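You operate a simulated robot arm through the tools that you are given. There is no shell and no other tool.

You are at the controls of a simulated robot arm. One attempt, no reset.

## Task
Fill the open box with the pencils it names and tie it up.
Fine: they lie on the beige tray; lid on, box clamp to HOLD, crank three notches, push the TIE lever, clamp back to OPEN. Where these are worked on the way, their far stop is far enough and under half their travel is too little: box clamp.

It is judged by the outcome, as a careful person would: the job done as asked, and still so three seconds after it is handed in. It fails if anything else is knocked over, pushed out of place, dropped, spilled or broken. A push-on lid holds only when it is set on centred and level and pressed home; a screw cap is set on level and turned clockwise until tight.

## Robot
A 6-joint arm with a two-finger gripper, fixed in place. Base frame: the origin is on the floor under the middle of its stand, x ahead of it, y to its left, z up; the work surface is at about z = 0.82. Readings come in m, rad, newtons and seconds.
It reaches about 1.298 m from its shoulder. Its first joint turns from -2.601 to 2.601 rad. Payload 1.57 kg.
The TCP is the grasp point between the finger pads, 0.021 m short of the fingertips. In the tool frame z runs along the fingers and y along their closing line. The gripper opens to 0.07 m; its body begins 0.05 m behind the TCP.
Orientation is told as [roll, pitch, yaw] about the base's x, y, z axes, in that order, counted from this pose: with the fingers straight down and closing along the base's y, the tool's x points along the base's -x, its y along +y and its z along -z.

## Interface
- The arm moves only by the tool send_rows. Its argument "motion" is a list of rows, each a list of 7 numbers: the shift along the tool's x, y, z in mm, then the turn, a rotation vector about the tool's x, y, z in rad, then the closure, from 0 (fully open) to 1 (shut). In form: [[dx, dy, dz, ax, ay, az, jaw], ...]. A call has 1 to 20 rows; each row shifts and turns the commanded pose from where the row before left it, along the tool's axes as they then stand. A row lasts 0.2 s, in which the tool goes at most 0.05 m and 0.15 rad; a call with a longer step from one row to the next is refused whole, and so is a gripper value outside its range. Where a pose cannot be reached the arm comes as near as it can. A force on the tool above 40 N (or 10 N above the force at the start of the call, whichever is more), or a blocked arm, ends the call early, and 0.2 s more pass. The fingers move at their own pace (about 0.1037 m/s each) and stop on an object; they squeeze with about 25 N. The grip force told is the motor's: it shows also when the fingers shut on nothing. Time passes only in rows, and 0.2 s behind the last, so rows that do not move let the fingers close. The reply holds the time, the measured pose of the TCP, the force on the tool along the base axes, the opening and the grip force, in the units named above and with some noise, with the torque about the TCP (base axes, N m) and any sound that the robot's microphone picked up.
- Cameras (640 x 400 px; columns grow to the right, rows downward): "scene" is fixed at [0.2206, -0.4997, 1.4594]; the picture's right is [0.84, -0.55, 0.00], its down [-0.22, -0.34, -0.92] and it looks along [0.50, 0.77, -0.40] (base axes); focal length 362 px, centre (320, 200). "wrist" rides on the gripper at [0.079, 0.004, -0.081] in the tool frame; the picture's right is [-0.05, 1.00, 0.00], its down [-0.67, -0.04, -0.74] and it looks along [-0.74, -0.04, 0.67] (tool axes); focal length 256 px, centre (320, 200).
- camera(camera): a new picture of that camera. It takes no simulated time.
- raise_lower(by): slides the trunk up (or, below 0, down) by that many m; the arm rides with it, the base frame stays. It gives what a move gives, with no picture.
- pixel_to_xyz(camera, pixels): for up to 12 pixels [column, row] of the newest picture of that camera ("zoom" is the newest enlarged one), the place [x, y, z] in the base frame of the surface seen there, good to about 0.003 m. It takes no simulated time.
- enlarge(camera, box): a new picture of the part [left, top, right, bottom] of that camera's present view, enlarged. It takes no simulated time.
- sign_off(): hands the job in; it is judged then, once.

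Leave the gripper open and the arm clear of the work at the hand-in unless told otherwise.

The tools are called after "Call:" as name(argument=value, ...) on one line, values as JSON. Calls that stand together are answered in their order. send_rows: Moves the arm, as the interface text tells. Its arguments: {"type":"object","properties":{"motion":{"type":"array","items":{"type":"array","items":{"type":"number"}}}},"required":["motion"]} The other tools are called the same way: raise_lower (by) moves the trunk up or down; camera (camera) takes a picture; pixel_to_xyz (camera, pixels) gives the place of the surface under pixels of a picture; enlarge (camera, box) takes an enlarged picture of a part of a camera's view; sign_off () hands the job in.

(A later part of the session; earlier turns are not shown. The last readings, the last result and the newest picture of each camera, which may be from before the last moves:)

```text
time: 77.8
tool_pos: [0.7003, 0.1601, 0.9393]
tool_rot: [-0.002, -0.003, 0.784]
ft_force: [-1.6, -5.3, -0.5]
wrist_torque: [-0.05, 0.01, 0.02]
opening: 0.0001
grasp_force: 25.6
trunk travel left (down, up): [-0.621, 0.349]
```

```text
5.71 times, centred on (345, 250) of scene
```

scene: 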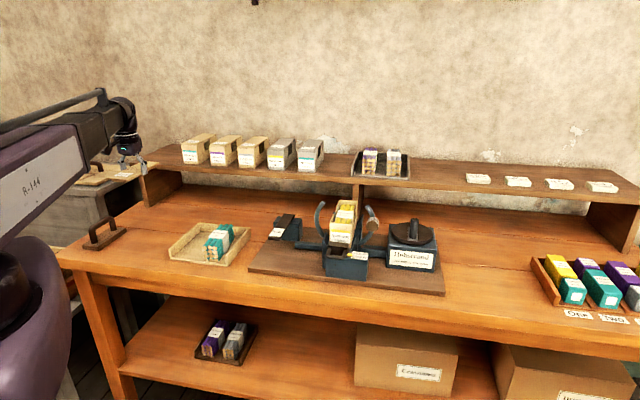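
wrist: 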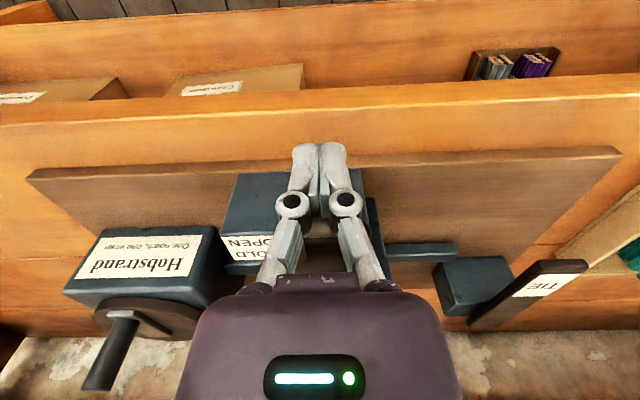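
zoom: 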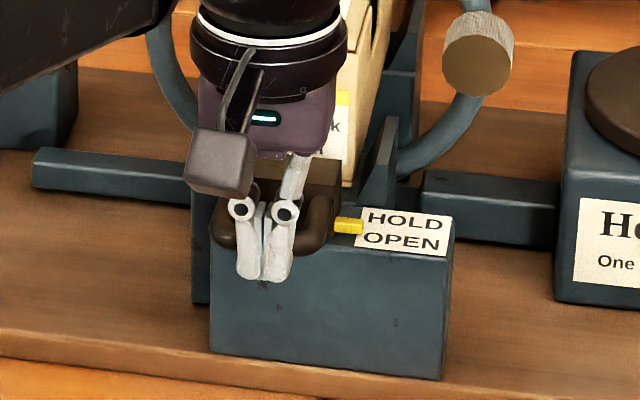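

Contact with the bar at v=0.608 (about 5 N). Pushing on by about 18 mm in 3 mm rows, then checking the pointer.

Call:
send_rows(motion=[[-3, 0, 0, 0, 0, 0, 1], [-3, 0, 0, 0, 0, 0, 1], [-3, 0, 0, 0, 0, 0, 1], [-3, 0, 0, 0, 0, 0, 1], [-3, 0, 0, 0, 0, 0, 1], [-3, 0, 0, 0, 0, 0, 1]])

Call:
enlarge(camera="scene", box=[310, 215, 380, 285])

```text
time: 79.2
tool_pos: [0.7118, 0.1728, 0.9401]
tool_rot: [0.001, -0.003, 0.786]
ft_force: [-4.2, -4.4, -2.6]
wrist_torque: [-0.07, 0.06, 0.05]
opening: 0.0
grasp_force: 24.9
trunk travel left (down, up): [-0.621, 0.349]
```

```text
5.71 times, centred on (345, 250) of scene
```

zoom: 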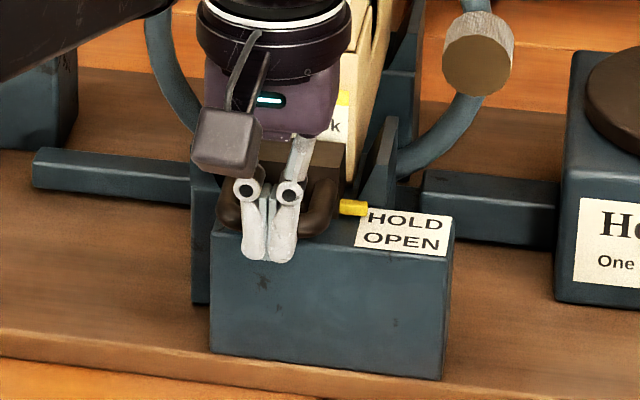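

The pointer now is at HOLD. I'll continue gently to the far stop.

Call:
send_rows(motion=[[-2, 0, 0, 0, 0, 0, 1], [-2, 0, 0, 0, 0, 0, 1], [-2, 0, 0, 0, 0, 0, 1]])

Call:
enlarge(camera="scene", box=[310, 195, 390, 275])

```text
time: 80.0
tool_pos: [0.7116, 0.1717, 0.9387]
tool_rot: [-0.001, 0.008, 0.783]
ft_force: [-6.0, -9.0, -1.0]
wrist_torque: [-0.17, 0.06, 0.1]
opening: 0.0
grasp_force: 28.5
trunk travel left (down, up): [-0.621, 0.349]
stopped in row 3: the force on the tool passed its limit at 42 N (the readings are from after the stop); the commanded pose is now the measured one
```

```text
5.00 times, centred on (350, 235) of scene
```

zoom: 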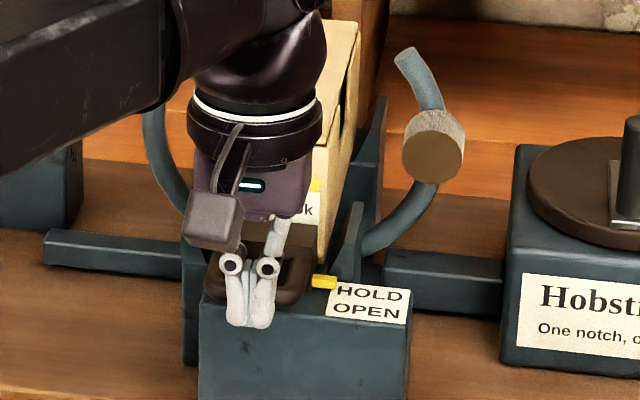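

Hit a firm stop at 42 N. I'll back off toward the front and inspect the clamp and box.

Call:
send_rows(motion=[[5, 0, 0, 0, 0, 0, 1], [10, 0, 0, 0, 0, 0, 1], [20, 0, 0, 0, 0, 0, 1], [20, 0, 0, 0, 0, 0, 1], [0, 0, 0, 0, 0, 0, 1]])

Call:
raise_lower(by=0.1)

Call:
enlarge(camera="scene", box=[310, 195, 390, 275])

Call:
camera(camera="wrist")

```text
time: 81.2
tool_pos: [0.6735, 0.1348, 0.9394]
tool_rot: [-0.001, 0.005, 0.786]
ft_force: [0.5, -0.5, 0.2]
wrist_torque: [0.0, -0.02, -0.02]
opening: 0.0
grasp_force: 29.4
trunk travel left (down, up): [-0.621, 0.349]
```

```text
time: 82.5
tool_pos: [0.673, 0.1355, 1.0398]
tool_rot: [-0.002, 0.005, 0.787]
ft_force: [0.3, 0.4, 0.0]
wrist_torque: [0.04, 0.03, 0.03]
opening: 0.0002
grasp_force: 27.9
trunk travel left (down, up): [-0.721, 0.249]
```

```text
5.00 times, centred on (350, 235) of scene
```

zoom: 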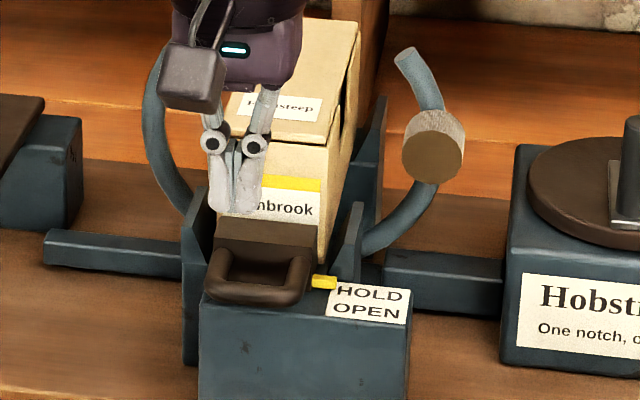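

```text
taken
```

wrist: 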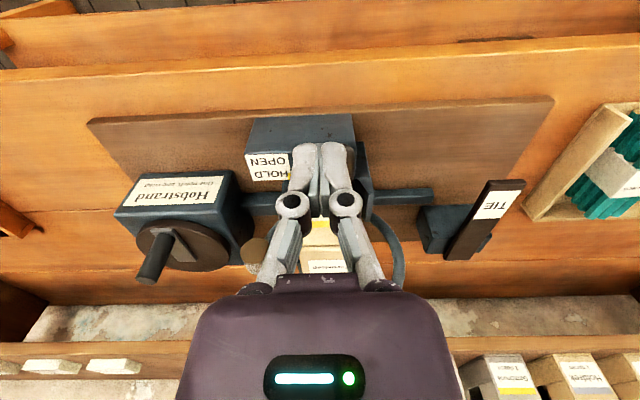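

The clamp is at HOLD. Next the crank: the disc is around (183,246) and the knob at (155,262) in the wrist view. Enlarging and measuring.

Call:
enlarge(camera="wrist", box=[100, 160, 280, 300])

Call:
pixel_to_xyz(camera="wrist", pixels=[[143, 275], [150, 265], [160, 250], [168, 238], [180, 240], [138, 240], [180, 222], [227, 245], [195, 265], [200, 250], [118, 212], [225, 172]])

Call:
enlarge(camera="scene", box=[375, 210, 445, 275])

Call:
pixel_to_xyz(camera="zoom", pixels=[[345, 58], [345, 100], [340, 150], [320, 170], [370, 170], [240, 110], [450, 150], [345, 195], [300, 100], [390, 90], [290, 180], [400, 195]])

```text
2.86 times, centred on (190, 230) of wrist
```

zoom: 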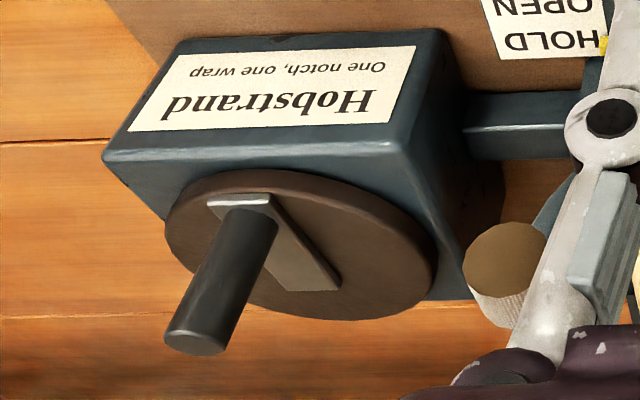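

```text
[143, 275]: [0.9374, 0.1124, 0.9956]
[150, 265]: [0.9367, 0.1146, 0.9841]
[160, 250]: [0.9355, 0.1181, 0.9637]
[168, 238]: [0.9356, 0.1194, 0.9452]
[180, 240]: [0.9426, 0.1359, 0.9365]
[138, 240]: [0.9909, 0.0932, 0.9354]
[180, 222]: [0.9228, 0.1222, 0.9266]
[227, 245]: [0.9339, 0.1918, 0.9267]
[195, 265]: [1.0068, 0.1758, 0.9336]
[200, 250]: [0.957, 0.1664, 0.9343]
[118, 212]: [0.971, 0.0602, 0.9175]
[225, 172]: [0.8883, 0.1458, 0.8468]
```

```text
6.15 times, centred on (410, 242) of scene
```

zoom: 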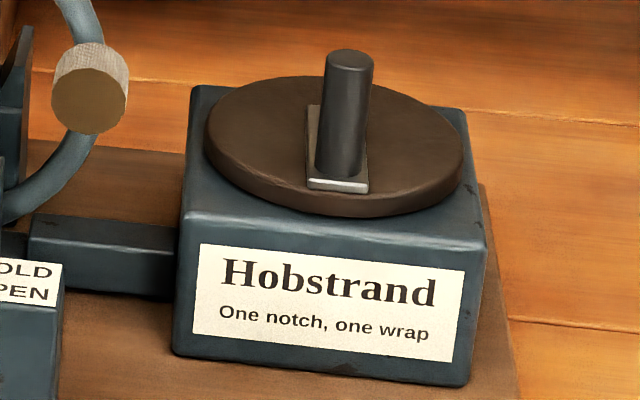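

```text
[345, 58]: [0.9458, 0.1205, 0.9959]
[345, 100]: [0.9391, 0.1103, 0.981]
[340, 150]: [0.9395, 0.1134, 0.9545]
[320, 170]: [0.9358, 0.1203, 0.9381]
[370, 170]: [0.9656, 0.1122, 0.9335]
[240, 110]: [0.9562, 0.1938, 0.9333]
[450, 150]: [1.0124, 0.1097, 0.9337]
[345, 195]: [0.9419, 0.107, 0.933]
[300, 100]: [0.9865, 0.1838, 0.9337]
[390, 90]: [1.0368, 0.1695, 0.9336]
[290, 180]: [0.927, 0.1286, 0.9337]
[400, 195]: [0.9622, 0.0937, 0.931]
```

The crank: knob at about u=0.5835, v=0.7515, z 0.94–0.996, on a disc (top z≈0.9335). I'll move in front of it with open fingers for a close look.

Call:
send_rows(motion=[[-16.6, -38.4, 0, 0, 0, 0, 0.5], [-16.6, -38.4, 0, 0, 0, 0, 0], [-16.6, -38.4, 0, 0, 0, 0, 0], [-16.6, -38.4, 0, 0, 0, 0, 0], [-16.6, -38.4, 0, 0, 0, 0, 0], [0, 0, 0, 0, 0, 0, 0]])

Call:
camera(camera="wrist")

Call:
enlarge(camera="wrist", box=[230, 110, 410, 280])

```text
time: 83.9
tool_pos: [0.8666, 0.0589, 1.0404]
tool_rot: [-0.002, 0.004, 0.784]
ft_force: [-0.1, 0.3, 0.4]
wrist_torque: [0.0, 0.03, 0.05]
opening: 0.0699
grasp_force: 0.1
trunk travel left (down, up): [-0.721, 0.249]
```

```text
taken
```

wrist: 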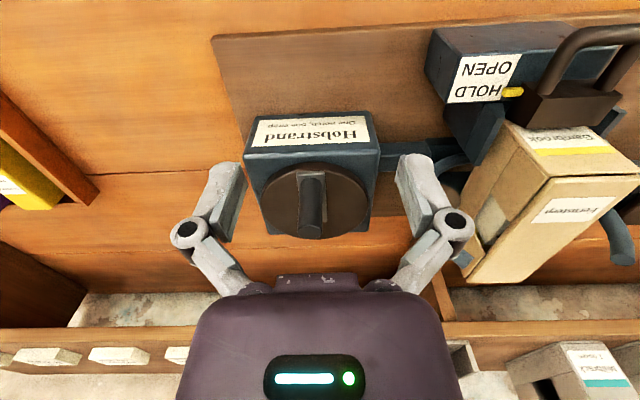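

```text
2.35 times, centred on (320, 195) of wrist
```

zoom: 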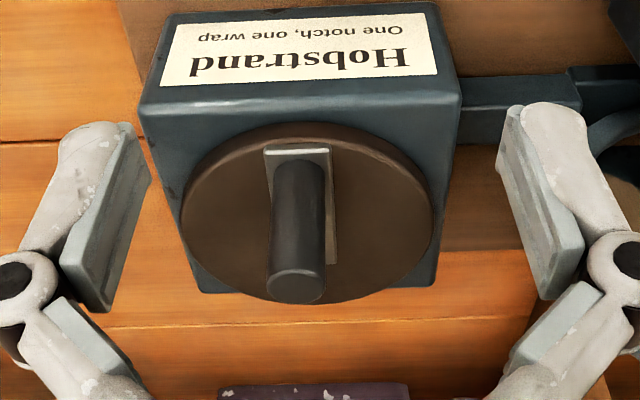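

Measuring the disc rim, plate ends and knob in this zoom.

Call:
pixel_to_xyz(camera="zoom", pixels=[[190, 215], [425, 225], [240, 145], [370, 145], [215, 265], [400, 265], [350, 295], [240, 290], [268, 160], [328, 160], [332, 255], [300, 155]])

Call:
pixel_to_xyz(camera="zoom", pixels=[[296, 290], [280, 285], [312, 285], [296, 278], [300, 240], [300, 200], [300, 175], [310, 140], [310, 130], [183, 200], [433, 205], [330, 300]])

```text
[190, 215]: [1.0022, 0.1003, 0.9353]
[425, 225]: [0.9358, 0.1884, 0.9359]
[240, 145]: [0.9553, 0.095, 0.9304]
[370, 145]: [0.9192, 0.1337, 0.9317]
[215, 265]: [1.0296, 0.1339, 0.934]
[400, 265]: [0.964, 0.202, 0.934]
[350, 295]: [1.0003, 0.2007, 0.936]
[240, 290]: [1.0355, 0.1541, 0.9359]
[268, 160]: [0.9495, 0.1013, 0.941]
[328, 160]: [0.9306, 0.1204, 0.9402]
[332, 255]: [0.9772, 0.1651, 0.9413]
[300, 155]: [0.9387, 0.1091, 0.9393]
```

```text
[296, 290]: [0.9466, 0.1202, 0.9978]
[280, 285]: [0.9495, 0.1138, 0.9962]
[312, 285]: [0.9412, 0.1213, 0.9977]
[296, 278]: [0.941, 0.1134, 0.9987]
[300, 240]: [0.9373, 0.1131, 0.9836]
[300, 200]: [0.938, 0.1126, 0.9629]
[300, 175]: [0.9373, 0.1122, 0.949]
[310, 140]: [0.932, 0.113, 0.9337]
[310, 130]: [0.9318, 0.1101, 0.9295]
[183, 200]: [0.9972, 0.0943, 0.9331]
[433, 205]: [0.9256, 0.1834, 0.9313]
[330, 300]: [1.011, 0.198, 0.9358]
```

Disc centre ≈ (u=0.583, v=0.796), knob centre ≈ (0.5845, 0.751), crank radius ≈45 mm, knob diameter ≈20 mm, top z≈0.998. I'll move above the knob.

Call:
send_rows(motion=[[-32.2, -4.5, 0, 0, 0, 0, 0], [-32.2, -4.5, 0, 0, 0, 0, 0], [-32.2, -4.4, 0, 0, 0, 0, 0], [0, 0, 0, 0, 0, 0, 0.3], [0, 0, 0, 0, 0, 0, 0.4], [0, 0, 0, 0, 0, 0, 0.4]])

Call:
camera(camera="wrist")

Call:
enlarge(camera="scene", box=[370, 180, 450, 260])

```text
time: 85.3
tool_pos: [0.946, 0.1178, 1.0399]
tool_rot: [-0.003, 0.004, 0.786]
ft_force: [-0.1, 0.4, 0.6]
wrist_torque: [-0.01, -0.02, 0.0]
opening: 0.0418
grasp_force: 0.0
trunk travel left (down, up): [-0.721, 0.249]
```

```text
taken
```

wrist: 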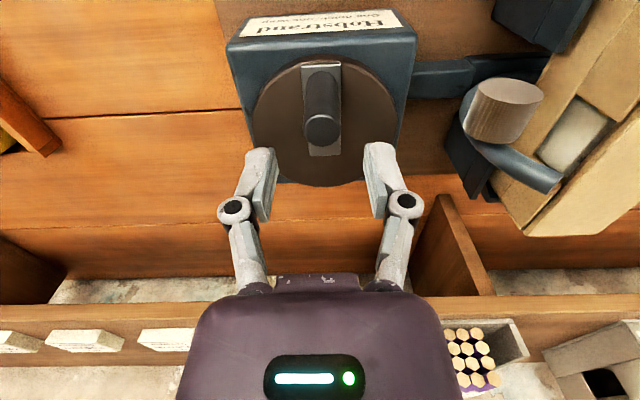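

```text
5.00 times, centred on (410, 220) of scene
```

zoom: 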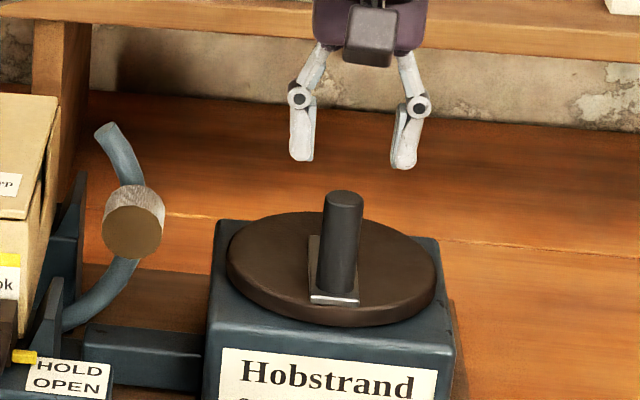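

TCP is exactly over the knob (projected point (320,131), knob top at (322,130)). Lowering 0.062 m with the fingers 42 mm apart.

Call:
raise_lower(by=-0.045)

Call:
raise_lower(by=-0.017)

Call:
camera(camera="wrist")

Call:
enlarge(camera="scene", box=[370, 180, 450, 260])

```text
time: 86.2
tool_pos: [0.9476, 0.1172, 0.9938]
tool_rot: [0.0, 0.007, 0.785]
ft_force: [-0.4, 0.1, 0.6]
wrist_torque: [0.01, -0.03, 0.0]
opening: 0.0419
grasp_force: 0.1
trunk travel left (down, up): [-0.676, 0.294]
```

```text
time: 86.8
tool_pos: [0.9464, 0.1177, 0.9776]
tool_rot: [-0.002, 0.007, 0.786]
ft_force: [-0.8, 0.7, 0.1]
wrist_torque: [0.02, 0.02, 0.01]
opening: 0.0422
grasp_force: 0.0
trunk travel left (down, up): [-0.659, 0.311]
```

```text
taken
```

wrist: 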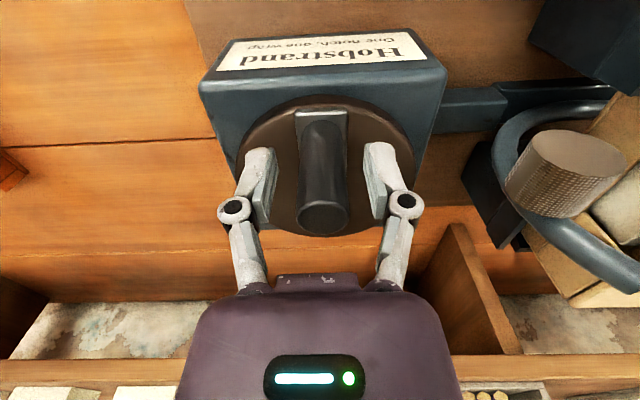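

```text
5.00 times, centred on (410, 220) of scene
```

zoom: 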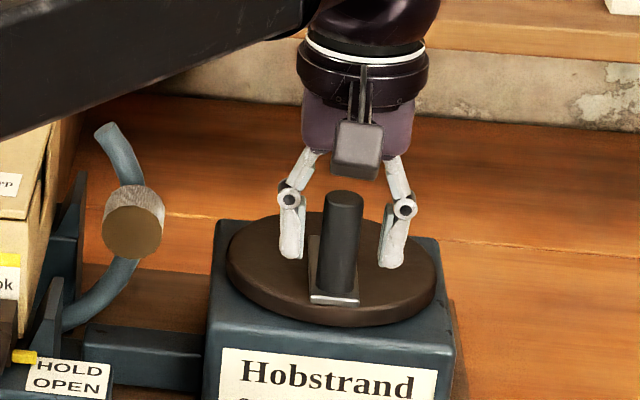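

The knob is between the fingers. Closing to grip it.

Call:
send_rows(motion=[[0, 0, 0, 0, 0, 0, 0.6], [0, 0, 0, 0, 0, 0, 0.7], [0, 0, 0, 0, 0, 0, 1], [0, 0, 0, 0, 0, 0, 1], [0, 0, 0, 0, 0, 0, 1]])

Call:
camera(camera="wrist")

```text
time: 88.0
tool_pos: [0.9452, 0.1186, 0.9765]
tool_rot: [-0.001, 0.007, 0.785]
ft_force: [-8.1, 4.5, -3.2]
wrist_torque: [0.15, 0.11, 0.04]
opening: 0.0218
grasp_force: 32.4
trunk travel left (down, up): [-0.659, 0.311]
```

```text
taken
```

wrist: 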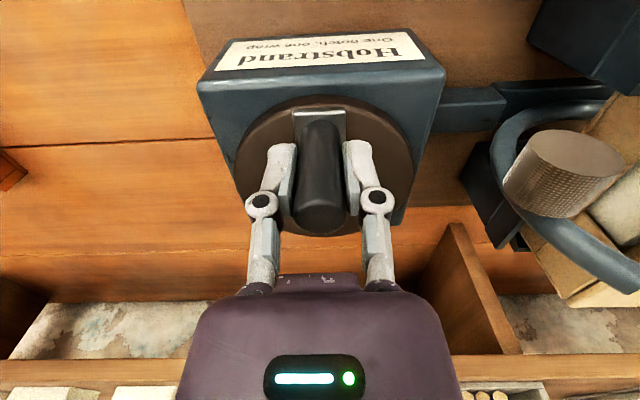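

Gripped (0.0218 m). I'll test the direction gently: first clockwise seen from above (knob moves toward -u, i.e. tool +y), 6 mm.

Call:
send_rows(motion=[[0, 2, 0, 0, 0, 0, 1], [0, 2, 0, 0, 0, 0, 1], [0, 2, 0, 0, 0, 0, 1], [0, 0, 0, 0, 0, 0, 1]])

Call:
enlarge(camera="scene", box=[370, 180, 450, 260])

```text
time: 89.0
tool_pos: [0.9423, 0.1217, 0.9782]
tool_rot: [-0.001, 0.007, 0.785]
ft_force: [3.2, -4.0, 3.4]
wrist_torque: [-0.09, -0.07, -0.14]
opening: 0.0218
grasp_force: 31.4
trunk travel left (down, up): [-0.659, 0.311]
```

```text
5.00 times, centred on (410, 220) of scene
```

zoom: 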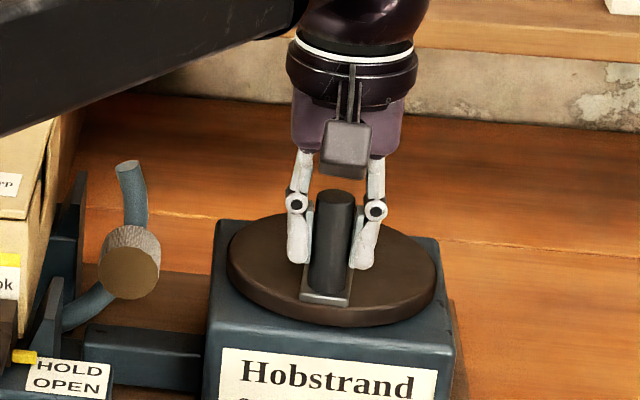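

Clockwise it turns freely with a light force, and the arcs begin to swing round, so this direction works. I'll follow the circle (radius 45 mm about u=0.584, v=0.797) in 10° steps and listen for notch clicks.

Call:
send_rows(motion=[[-1.47, 7.47, 0, 0, 0, 0, 1], [-2.81, 7.33, 0, 0, 0, 0, 1], [-4.04, 6.72, 0, 0, 0, 0, 1], [0, 0, 0, 0, 0, 0, 1]])

Call:
enlarge(camera="scene", box=[320, 180, 450, 270])

```text
time: 90.0
tool_pos: [0.9335, 0.143, 0.977]
tool_rot: [-0.002, 0.004, 0.786]
ft_force: [2.5, -1.9, -0.4]
wrist_torque: [-0.27, 0.15, -0.14]
opening: 0.0217
grasp_force: 32.1
trunk travel left (down, up): [-0.659, 0.311]
```

```text
4.44 times, centred on (385, 225) of scene
```

zoom: 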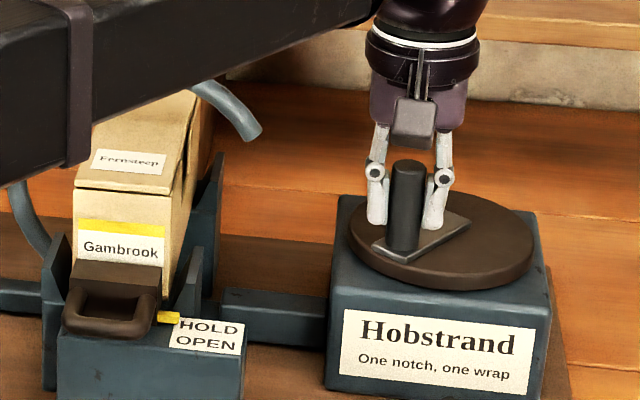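

Smooth: knob at ≈35°, low force. Continuing to 76°.

Call:
send_rows(motion=[[-5.14, 5.92, 0, 0, 0, 0, 1], [-6.1, 4.94, 0, 0, 0, 0, 1], [-6.86, 3.8, 0, 0, 0, 0, 1], [-7.42, 2.56, 0, 0, 0, 0, 1], [0, 0, 0, 0, 0, 0, 1]])

Call:
enlarge(camera="scene", box=[320, 180, 450, 270])

```text
time: 91.2
tool_pos: [0.9389, 0.1741, 0.9771]
tool_rot: [-0.001, 0.007, 0.786]
ft_force: [5.5, -6.8, 1.0]
wrist_torque: [-0.5, 0.27, -0.18]
opening: 0.0219
grasp_force: 32.0
trunk travel left (down, up): [-0.659, 0.311]
```

```text
4.44 times, centred on (385, 225) of scene
```

zoom: 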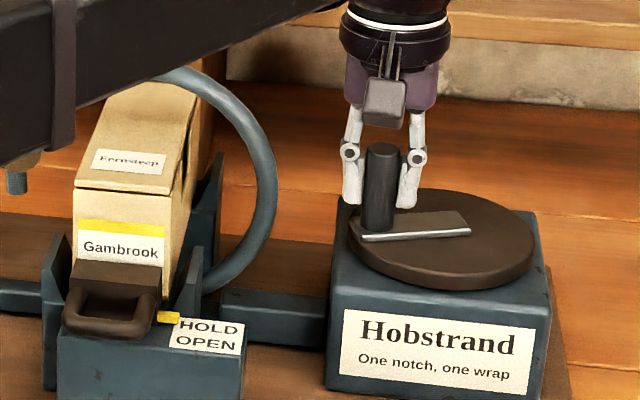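

Going well; the arcs are revolving round the box. A slight inward pull (≈9 N), so I correct 1 mm toward the centre and continue to 106°.

Call:
send_rows(motion=[[-7.74, 0.2, 0, 0, 0, 0, 1], [-7.84, -0.14, 0, 0, 0, 0, 1], [-7.7, -1.49, 0, 0, 0, 0, 1], [0, 0, 0, 0, 0, 0, 1]])

Call:
enlarge(camera="scene", box=[320, 180, 450, 270])

```text
time: 92.2
tool_pos: [0.9561, 0.192, 0.9773]
tool_rot: [0.002, 0.007, 0.788]
ft_force: [-14.9, 17.2, -9.7]
wrist_torque: [0.25, 0.32, -0.14]
opening: 0.0217
grasp_force: 31.9
trunk travel left (down, up): [-0.659, 0.311]
```

```text
4.44 times, centred on (385, 225) of scene
```

zoom: 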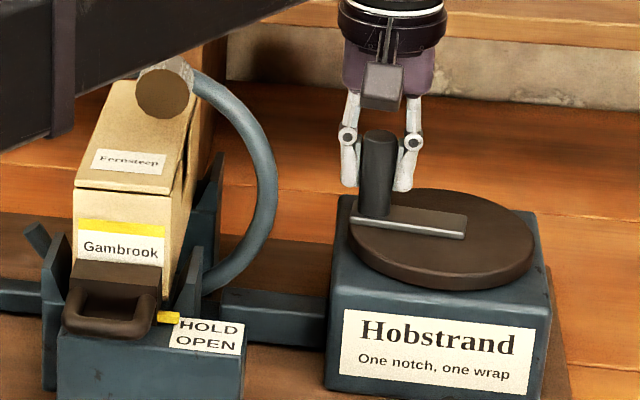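

Force rose to 23 N outward, so my centre is a bit off; fitting the knob positions gives centre ≈(0.587, 0.8015), radius 50 mm. I'm at about 101°. Correcting outward and continuing on the refined circle.

Call:
send_rows(motion=[[-2, 2.5, 0, 0, 0, 0, 1], [-2.8, 1.0, 0, 0, 0, 0, 1], [-4.2, -1.0, 0, 0, 0, 0, 1], [0, 0, 0, 0, 0, 0, 1]])

Call:
enlarge(camera="scene", box=[320, 180, 450, 270])

```text
time: 93.2
tool_pos: [0.9611, 0.1948, 0.9773]
tool_rot: [0.0, 0.008, 0.786]
ft_force: [-5.3, 4.3, -3.8]
wrist_torque: [-0.4, 0.62, -0.16]
opening: 0.0217
grasp_force: 32.3
trunk travel left (down, up): [-0.659, 0.311]
```

```text
4.44 times, centred on (385, 225) of scene
```

zoom: 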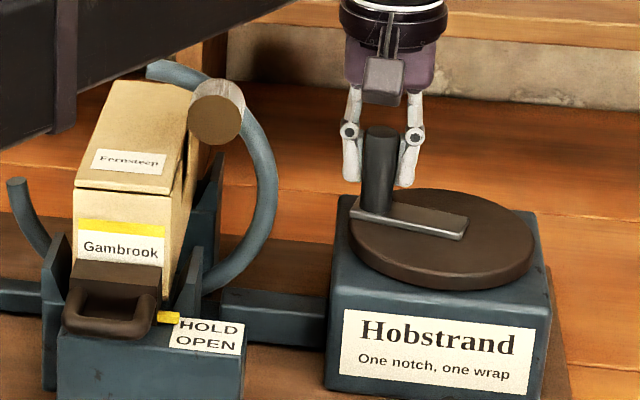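

Force is down to ~7 N. The spool is coming back to its starting side; the first notch should be near 120°. Continuing 15°.

Call:
send_rows(motion=[[-4.0, -1.5, 0, 0, 0, 0, 1], [-3.9, -2.0, 0, 0, 0, 0, 1], [-3.7, -2.3, 0, 0, 0, 0, 1], [0, 0, 0, 0, 0, 0, 1]])

Call:
enlarge(camera="scene", box=[320, 180, 450, 270])

```text
time: 94.2
tool_pos: [0.9733, 0.2031, 0.9771]
tool_rot: [-0.003, 0.005, 0.787]
ft_force: [-1.3, 12.8, 1.1]
wrist_torque: [0.27, 0.19, -0.03]
opening: 0.0212
grasp_force: 31.5
trunk travel left (down, up): [-0.659, 0.311]
```

```text
4.44 times, centred on (385, 225) of scene
```

zoom: 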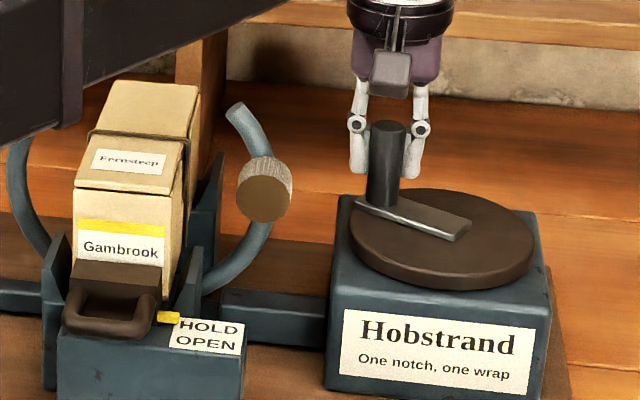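

A wrap of string has appeared around the lid: first notch done (≈120°). Continuing on toward 240° with a slightly adjusted circle.

Call:
send_rows(motion=[[-7.3, -3.7, 0, 0, 0, 0, 1], [-5.5, -5.9, 0, 0, 0, 0, 1], [-4.6, -6.7, 0, 0, 0, 0, 1], [0, 0, 0, 0, 0, 0, 1]])

Call:
enlarge(camera="scene", box=[320, 180, 450, 270])

```text
time: 95.2
tool_pos: [0.9969, 0.2006, 0.9776]
tool_rot: [-0.003, 0.008, 0.785]
ft_force: [-0.1, 0.5, -0.2]
wrist_torque: [-0.03, 0.01, -0.01]
opening: 0.0
grasp_force: 29.0
trunk travel left (down, up): [-0.659, 0.311]
```

```text
4.44 times, centred on (385, 225) of scene
```

zoom: 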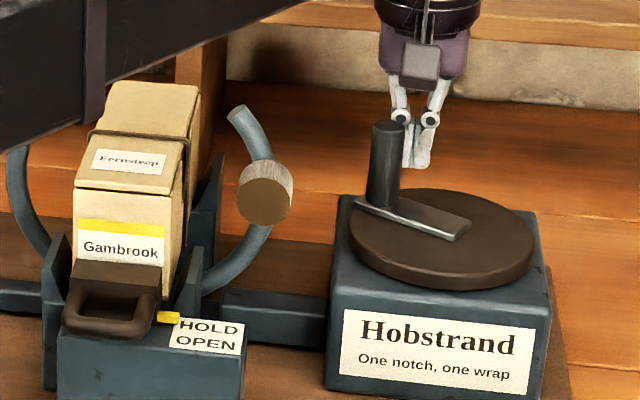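

The knob slipped out of the grip at the notch's detent; the crank stays at notch one. I'll raise straight up and measure where the knob is now.

Call:
raise_lower(by=0.06)

Call:
send_rows(motion=[[30, 0, 0, 0, 0, 0, 0.5], [30, 0, 0, 0, 0, 0, 0.3], [0, 0, 0, 0, 0, 0, 0.3]])

Call:
camera(camera="wrist")

Call:
enlarge(camera="wrist", box=[220, 60, 420, 200])

```text
time: 96.2
tool_pos: [0.9969, 0.2016, 1.0373]
tool_rot: [-0.001, 0.007, 0.786]
ft_force: [0.9, 0.2, -0.6]
wrist_torque: [-0.01, -0.01, -0.04]
opening: 0.0
grasp_force: 28.7
trunk travel left (down, up): [-0.719, 0.251]
```

```text
time: 97.0
tool_pos: [0.9532, 0.1574, 1.037]
tool_rot: [-0.003, 0.006, 0.785]
ft_force: [-0.2, -0.2, 0.4]
wrist_torque: [-0.03, -0.03, 0.0]
opening: 0.0492
grasp_force: 0.0
trunk travel left (down, up): [-0.719, 0.251]
```

```text
taken
```

wrist: 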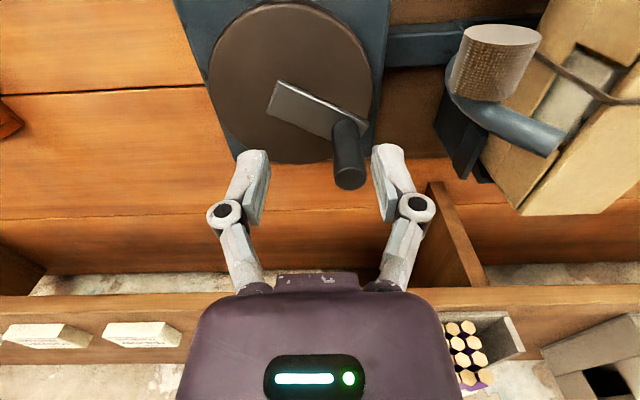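

```text
2.86 times, centred on (320, 130) of wrist
```

zoom: 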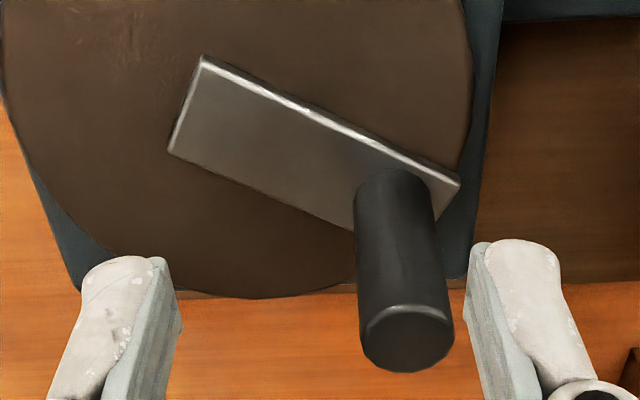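

A good view of disc, plate and knob. Measuring.

Call:
pixel_to_xyz(camera="zoom", pixels=[[405, 345], [375, 335], [440, 335], [405, 320], [390, 250], [200, 65], [175, 150], [445, 185], [360, 225], [250, 130], [405, 365], [425, 250]])

Call:
pixel_to_xyz(camera="wrist", pixels=[[215, 60], [210, 80], [225, 115], [245, 145], [275, 158], [310, 160], [365, 70], [355, 45], [330, 20], [280, 8], [240, 20], [222, 40]])

```text
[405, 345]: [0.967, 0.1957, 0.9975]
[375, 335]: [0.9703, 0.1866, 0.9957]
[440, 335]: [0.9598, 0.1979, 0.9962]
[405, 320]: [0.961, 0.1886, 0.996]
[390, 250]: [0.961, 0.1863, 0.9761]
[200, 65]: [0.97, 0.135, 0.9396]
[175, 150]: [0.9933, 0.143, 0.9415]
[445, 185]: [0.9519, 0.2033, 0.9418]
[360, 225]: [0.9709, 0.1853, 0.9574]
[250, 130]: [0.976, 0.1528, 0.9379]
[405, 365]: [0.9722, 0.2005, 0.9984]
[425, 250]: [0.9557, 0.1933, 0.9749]
```

```text
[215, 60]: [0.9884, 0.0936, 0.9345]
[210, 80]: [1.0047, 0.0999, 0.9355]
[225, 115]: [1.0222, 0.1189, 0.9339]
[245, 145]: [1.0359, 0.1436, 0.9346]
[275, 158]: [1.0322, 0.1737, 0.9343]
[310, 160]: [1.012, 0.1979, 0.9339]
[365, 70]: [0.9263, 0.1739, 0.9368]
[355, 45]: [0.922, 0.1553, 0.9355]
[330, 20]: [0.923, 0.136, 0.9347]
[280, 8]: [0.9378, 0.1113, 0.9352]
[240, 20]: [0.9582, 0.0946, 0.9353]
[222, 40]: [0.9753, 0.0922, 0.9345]
```

Disc centre ≈(0.5865, 0.799); knob now at ≈(0.546, 0.821), i.e. φ≈119°, radius 46 mm. To avoid slipping at the detents I'll grip with the closing line along the direction of motion and turn the tool together with the crank. Moving above the knob and turning the tool +60° in yaw.

Call:
send_rows(motion=[[-17.9, 8.4, 0, 0, 0, 0, 0.3], [-17.8, 8.3, 0, 0, 0, 0, 0.3], [0, 0, 0, 0, 0, -0.1309, 0.3], [0, 0, 0, 0, 0, -0.1309, 0.3], [0, 0, 0, 0, 0, -0.1309, 0.3], [0, 0, 0, 0, 0, -0.1309, 0.3], [0, 0, 0, 0, 0, -0.1309, 0.3], [0, 0, 0, 0, 0, -0.1309, 0.3], [0, 0, 0, 0, 0, -0.1309, 0.3], [0, 0, 0, 0, 0, -0.1309, 0.3], [0, 0, 0, 0, 0, 0, 0.3]])

Call:
camera(camera="wrist")

Call:
enlarge(camera="scene", box=[320, 160, 450, 270])

```text
time: 99.4
tool_pos: [0.9674, 0.1962, 1.0386]
tool_rot: [0.005, 0.004, 1.835]
ft_force: [0.0, -0.7, -0.2]
wrist_torque: [0.0, -0.02, 0.04]
opening: 0.0492
grasp_force: 0.0
trunk travel left (down, up): [-0.719, 0.251]
```

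```text
taken
```

wrist: 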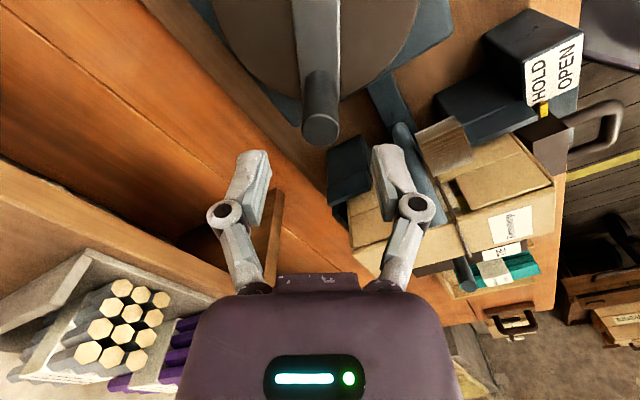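

```text
3.64 times, centred on (385, 215) of scene
```

zoom: 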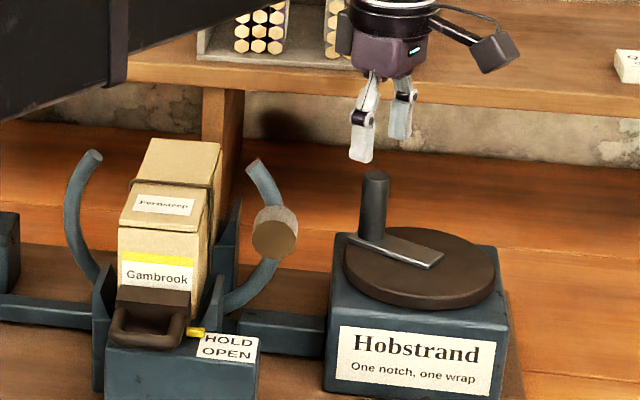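

The tool is above the knob with the plate pointing along the tool's x. The knob is ~2 mm toward the disc's centre; I correct it, lower 0.061 m and check.

Call:
send_rows(motion=[[2, 0, 0, 0, 0, 0, 0.35], [0, 0, 0, 0, 0, 0, 0.35]])

Call:
raise_lower(by=-0.061)

Call:
camera(camera="wrist")

```text
time: 100.0
tool_pos: [0.9682, 0.194, 1.0372]
tool_rot: [0.007, 0.004, 1.833]
ft_force: [0.8, 0.5, 0.0]
wrist_torque: [-0.02, 0.0, -0.02]
opening: 0.0456
grasp_force: 0.1
trunk travel left (down, up): [-0.719, 0.251]
```

```text
time: 101.0
tool_pos: [0.9688, 0.1957, 0.9759]
tool_rot: [0.005, 0.003, 1.833]
ft_force: [-0.4, -0.4, -0.3]
wrist_torque: [-0.01, -0.01, -0.01]
opening: 0.0455
grasp_force: 0.0
trunk travel left (down, up): [-0.658, 0.312]
```

```text
taken
```

wrist: 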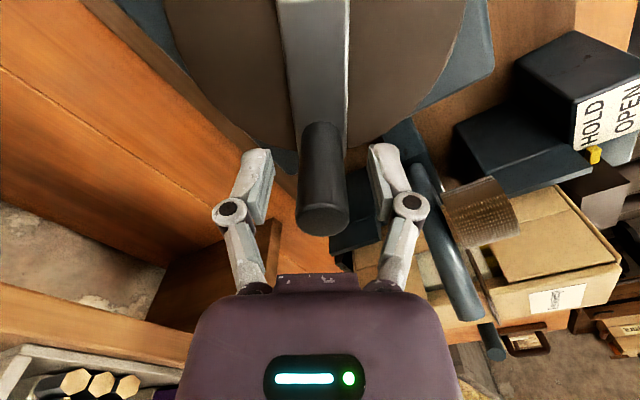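

Knob is between the fingers; shifting 1.5 mm more toward the centre and closing.

Call:
send_rows(motion=[[1.5, 0, 0, 0, 0, 0, 0.5], [0, 0, 0, 0, 0, 0, 0.7], [0, 0, 0, 0, 0, 0, 1], [0, 0, 0, 0, 0, 0, 1], [0, 0, 0, 0, 0, 0, 1]])

Call:
camera(camera="wrist")

```text
time: 102.2
tool_pos: [0.9693, 0.1939, 0.9761]
tool_rot: [0.006, 0.003, 1.834]
ft_force: [-1.2, 0.6, -0.5]
wrist_torque: [0.02, 0.01, -0.06]
opening: 0.0217
grasp_force: 31.8
trunk travel left (down, up): [-0.658, 0.312]
```

```text
taken
```

wrist: 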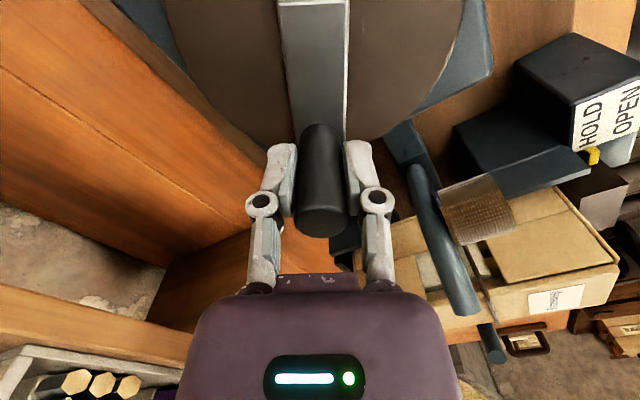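

Firm grip with no side load. Turning the crank 24° with synchronized tool rotation.

Call:
send_rows(motion=[[0.44, -6.26, 0, 0, 0, 0.1396, 1], [0.44, -6.26, 0, 0, 0, 0.1396, 1], [0.44, -6.26, 0, 0, 0, 0.1396, 1], [0, 0, 0, 0, 0, 0, 1]])

Call:
enlarge(camera="scene", box=[320, 160, 450, 270])

```text
time: 103.2
tool_pos: [0.9862, 0.1943, 0.9762]
tool_rot: [0.003, 0.004, 1.413]
ft_force: [-3.3, 2.0, -2.1]
wrist_torque: [0.09, 0.1, -0.18]
opening: 0.0219
grasp_force: 32.0
trunk travel left (down, up): [-0.658, 0.312]
```

```text
3.64 times, centred on (385, 215) of scene
```

zoom: 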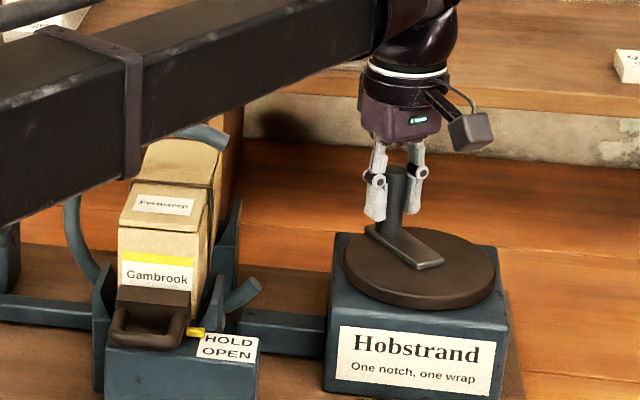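

Smooth, low force (~4 N). Continuing 4 more rows.

Call:
send_rows(motion=[[0.44, -6.26, 0, 0, 0, 0.1396, 1], [0.44, -6.26, 0, 0, 0, 0.1396, 1], [0.44, -6.26, 0, 0, 0, 0.1396, 1], [0.44, -6.26, 0, 0, 0, 0.1396, 1], [0, 0, 0, 0, 0, 0, 1]])

Call:
enlarge(camera="scene", box=[320, 160, 450, 270])

```text
time: 104.4
tool_pos: [1.0109, 0.1828, 0.977]
tool_rot: [-0.002, 0.007, 0.852]
ft_force: [-4.8, -4.1, -2.6]
wrist_torque: [0.11, -0.06, -0.06]
opening: 0.0218
grasp_force: 31.5
trunk travel left (down, up): [-0.658, 0.312]
```

```text
3.64 times, centred on (385, 215) of scene
```

zoom: 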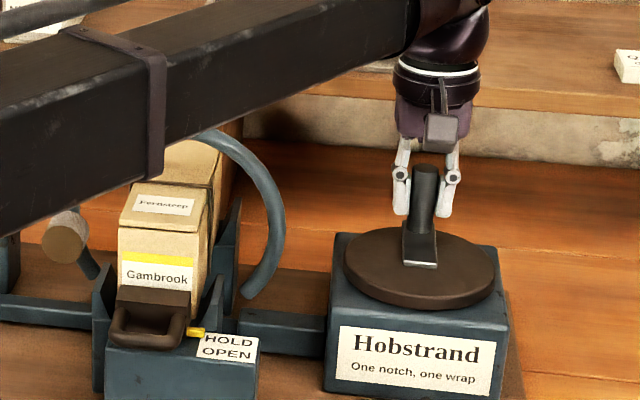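

φ≈179°, everything is smooth. Continuing 4 rows.

Call:
send_rows(motion=[[0.6, -6.26, 0, 0, 0, 0.1396, 1], [0.6, -6.26, 0, 0, 0, 0.1396, 1], [0.44, -6.26, 0, 0, 0, 0.1396, 1], [0.44, -6.26, 0, 0, 0, 0.1396, 1], [0, 0, 0, 0, 0, 0, 1]])

Call:
enlarge(camera="scene", box=[320, 160, 450, 270])

```text
time: 105.6
tool_pos: [1.0218, 0.1636, 0.977]
tool_rot: [-0.003, 0.007, 0.296]
ft_force: [-17.3, -4.0, -9.6]
wrist_torque: [-0.09, 0.38, 0.06]
opening: 0.0217
grasp_force: 32.1
trunk travel left (down, up): [-0.658, 0.312]
```

```text
3.64 times, centred on (385, 215) of scene
```

zoom: 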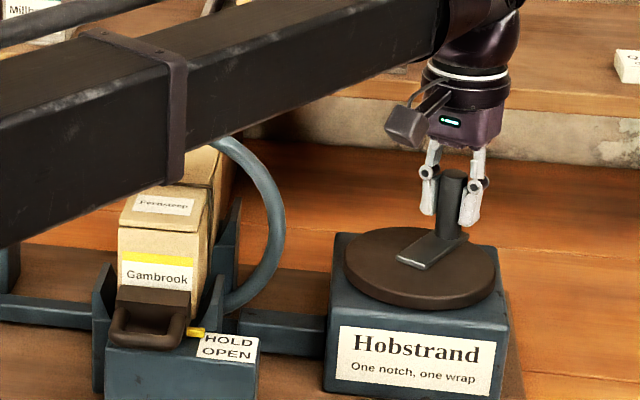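

A 17 N inward pull has built up, so I correct 2 mm toward the centre while continuing to the second notch (~240°).

Call:
send_rows(motion=[[1.6, -6.2, 0, 0, 0, 0.1396, 1], [1.4, -6.2, 0, 0, 0, 0.1396, 1], [0.44, -6.2, 0, 0, 0, 0.1396, 1], [0, 0, 0, 0, 0, 0, 1]])

Call:
enlarge(camera="scene", box=[320, 160, 450, 270])

```text
time: 106.6
tool_pos: [1.0237, 0.144, 0.9769]
tool_rot: [-0.007, 0.001, -0.123]
ft_force: [-3.0, 1.9, 3.2]
wrist_torque: [0.15, 0.59, -0.1]
opening: 0.0216
grasp_force: 31.7
trunk travel left (down, up): [-0.658, 0.312]
```

```text
3.64 times, centred on (385, 215) of scene
```

zoom: 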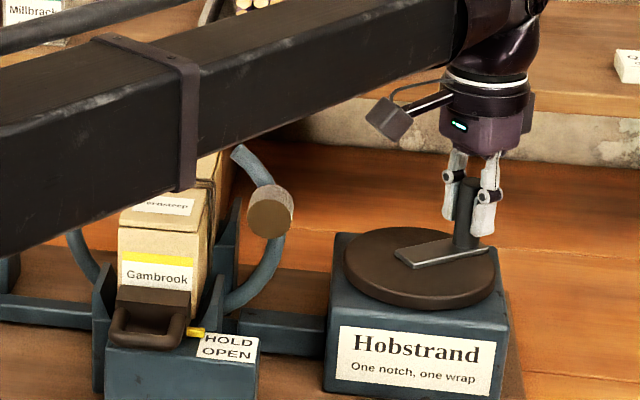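

φ≈233°; about 7° to the second notch. One more row.

Call:
send_rows(motion=[[0.44, -6.0, 0, 0, 0, 0.135, 1], [0, 0, 0, 0, 0, 0, 1]])

Call:
enlarge(camera="scene", box=[320, 160, 450, 270])

Call:
enlarge(camera="scene", box=[325, 195, 390, 260])

```text
time: 107.2
tool_pos: [1.0221, 0.1368, 0.9762]
tool_rot: [-0.005, 0.001, -0.258]
ft_force: [-1.1, 3.3, 5.0]
wrist_torque: [0.17, 0.21, -0.07]
opening: 0.0218
grasp_force: 32.0
trunk travel left (down, up): [-0.658, 0.312]
```

```text
3.64 times, centred on (385, 215) of scene
```

zoom: 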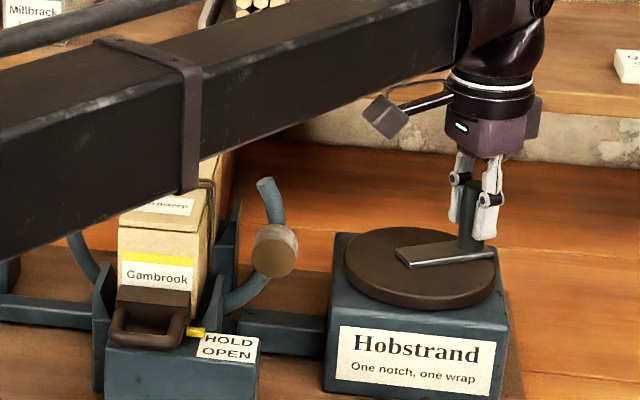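

```text
6.15 times, centred on (358, 228) of scene
```

zoom: 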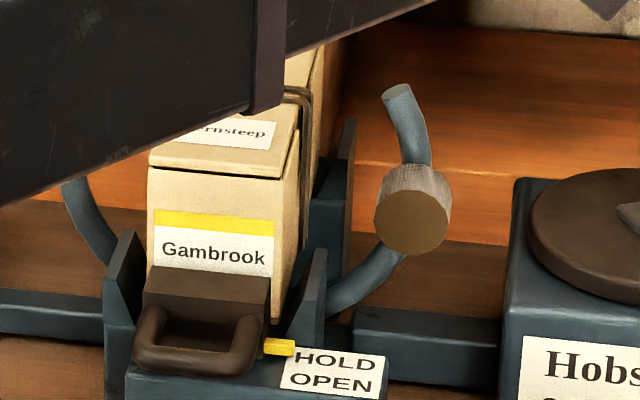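

Second notch passed (spool just beyond its start position, two wraps visible). Continuing toward the third notch with tool rotation, 4 rows.

Call:
send_rows(motion=[[0.44, -6.26, 0, 0, 0, 0.1396, 1], [0.44, -6.26, 0, 0, 0, 0.1396, 1], [0.44, -6.26, 0, 0, 0, 0.1396, 1], [0.44, -6.26, 0, 0, 0, 0.1396, 1], [0, 0, 0, 0, 0, 0, 1]])

Call:
enlarge(camera="scene", box=[320, 160, 450, 270])

```text
time: 108.4
tool_pos: [1.0084, 0.117, 0.9781]
tool_rot: [-0.006, 0.0, -0.818]
ft_force: [-12.7, 10.7, -2.9]
wrist_torque: [0.44, 0.39, 0.05]
opening: 0.0217
grasp_force: 32.2
trunk travel left (down, up): [-0.658, 0.312]
```

```text
3.64 times, centred on (385, 215) of scene
```

zoom: 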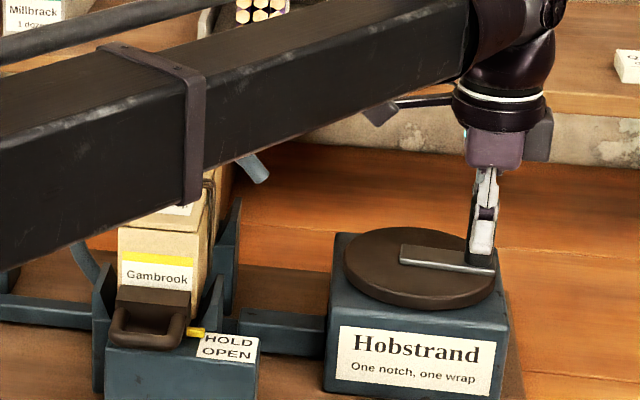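

φ≈274°, again ~16 N inward, so I correct 2 mm inward and continue 4 rows.

Call:
send_rows(motion=[[1.6, -6.1, 0, 0, 0, 0.1396, 1], [1.2, -6.1, 0, 0, 0, 0.1396, 1], [0.5, -6.1, 0, 0, 0, 0.1396, 1], [0.5, -6.1, 0, 0, 0, 0.1396, 1], [0, 0, 0, 0, 0, 0, 1]])

Call:
enlarge(camera="scene", box=[320, 160, 450, 270])

```text
time: 109.6
tool_pos: [0.9876, 0.1071, 0.9768]
tool_rot: [-0.004, -0.005, -1.377]
ft_force: [2.5, 4.1, 7.0]
wrist_torque: [0.21, -0.09, -0.17]
opening: 0.0216
grasp_force: 31.7
trunk travel left (down, up): [-0.658, 0.312]
```

```text
3.64 times, centred on (385, 215) of scene
```

zoom: 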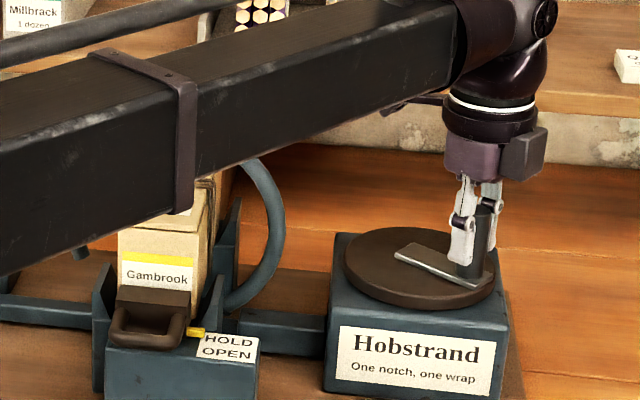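

φ≈305°. Continuing 4 rows.

Call:
send_rows(motion=[[0.5, -6.1, 0, 0, 0, 0.1396, 1], [0.5, -6.1, 0, 0, 0, 0.1396, 1], [0.5, -6.1, 0, 0, 0, 0.1396, 1], [0.5, -6.1, 0, 0, 0, 0.1396, 1], [0, 0, 0, 0, 0, 0, 1]])

Call:
enlarge(camera="scene", box=[320, 160, 450, 270])

```text
time: 110.8
tool_pos: [0.9619, 0.1098, 0.9761]
tool_rot: [-0.002, -0.004, -1.936]
ft_force: [-1.7, -0.6, 4.7]
wrist_torque: [0.41, -0.24, 0.01]
opening: 0.0217
grasp_force: 32.0
trunk travel left (down, up): [-0.658, 0.312]
```

```text
3.64 times, centred on (385, 215) of scene
```

zoom: 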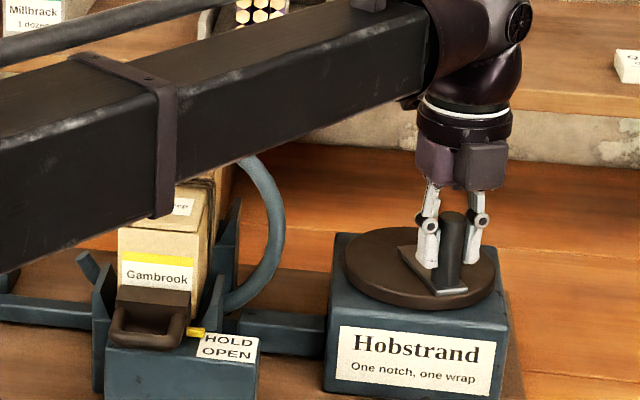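

φ≈339°. Two rows of 8°, then a look.

Call:
send_rows(motion=[[0.5, -6.1, 0, 0, 0, 0.1396, 1], [0.5, -6.1, 0, 0, 0, 0.1396, 1], [0, 0, 0, 0, 0, 0, 1]])

Call:
enlarge(camera="scene", box=[320, 160, 450, 270])

```text
time: 111.6
tool_pos: [0.9507, 0.115, 0.9769]
tool_rot: [-0.001, -0.007, -2.213]
ft_force: [-7.6, -0.8, -0.8]
wrist_torque: [0.15, 0.0, 0.19]
opening: 0.0218
grasp_force: 31.8
trunk travel left (down, up): [-0.658, 0.312]
```

```text
3.64 times, centred on (385, 215) of scene
```

zoom: 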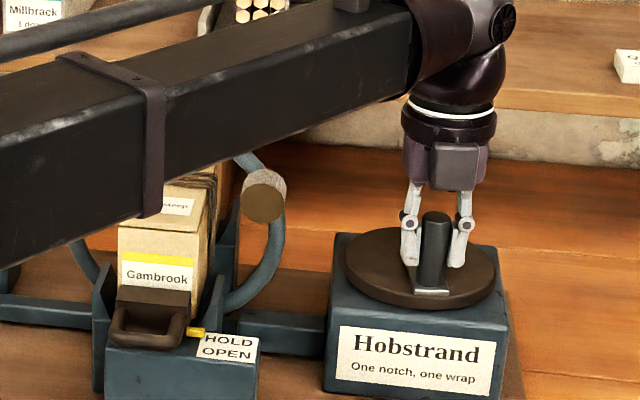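

φ≈354.5°, and the crank now pulls forward toward the detent. Last ~5.5°.

Call:
send_rows(motion=[[0.2, -4.3, 0, 0, 0, 0.096, 1], [0, 0, 0, 0, 0, 0, 1]])

Call:
enlarge(camera="scene", box=[320, 160, 450, 270])

```text
time: 112.2
tool_pos: [0.9495, 0.1189, 0.9765]
tool_rot: [0.001, -0.007, -2.309]
ft_force: [-1.4, -1.1, 2.8]
wrist_torque: [-0.65, 0.55, -0.02]
opening: 0.0215
grasp_force: 32.5
trunk travel left (down, up): [-0.658, 0.312]
```

```text
3.64 times, centred on (385, 215) of scene
```

zoom: 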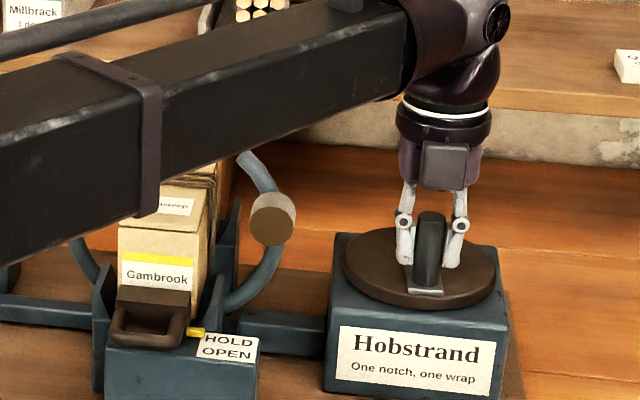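

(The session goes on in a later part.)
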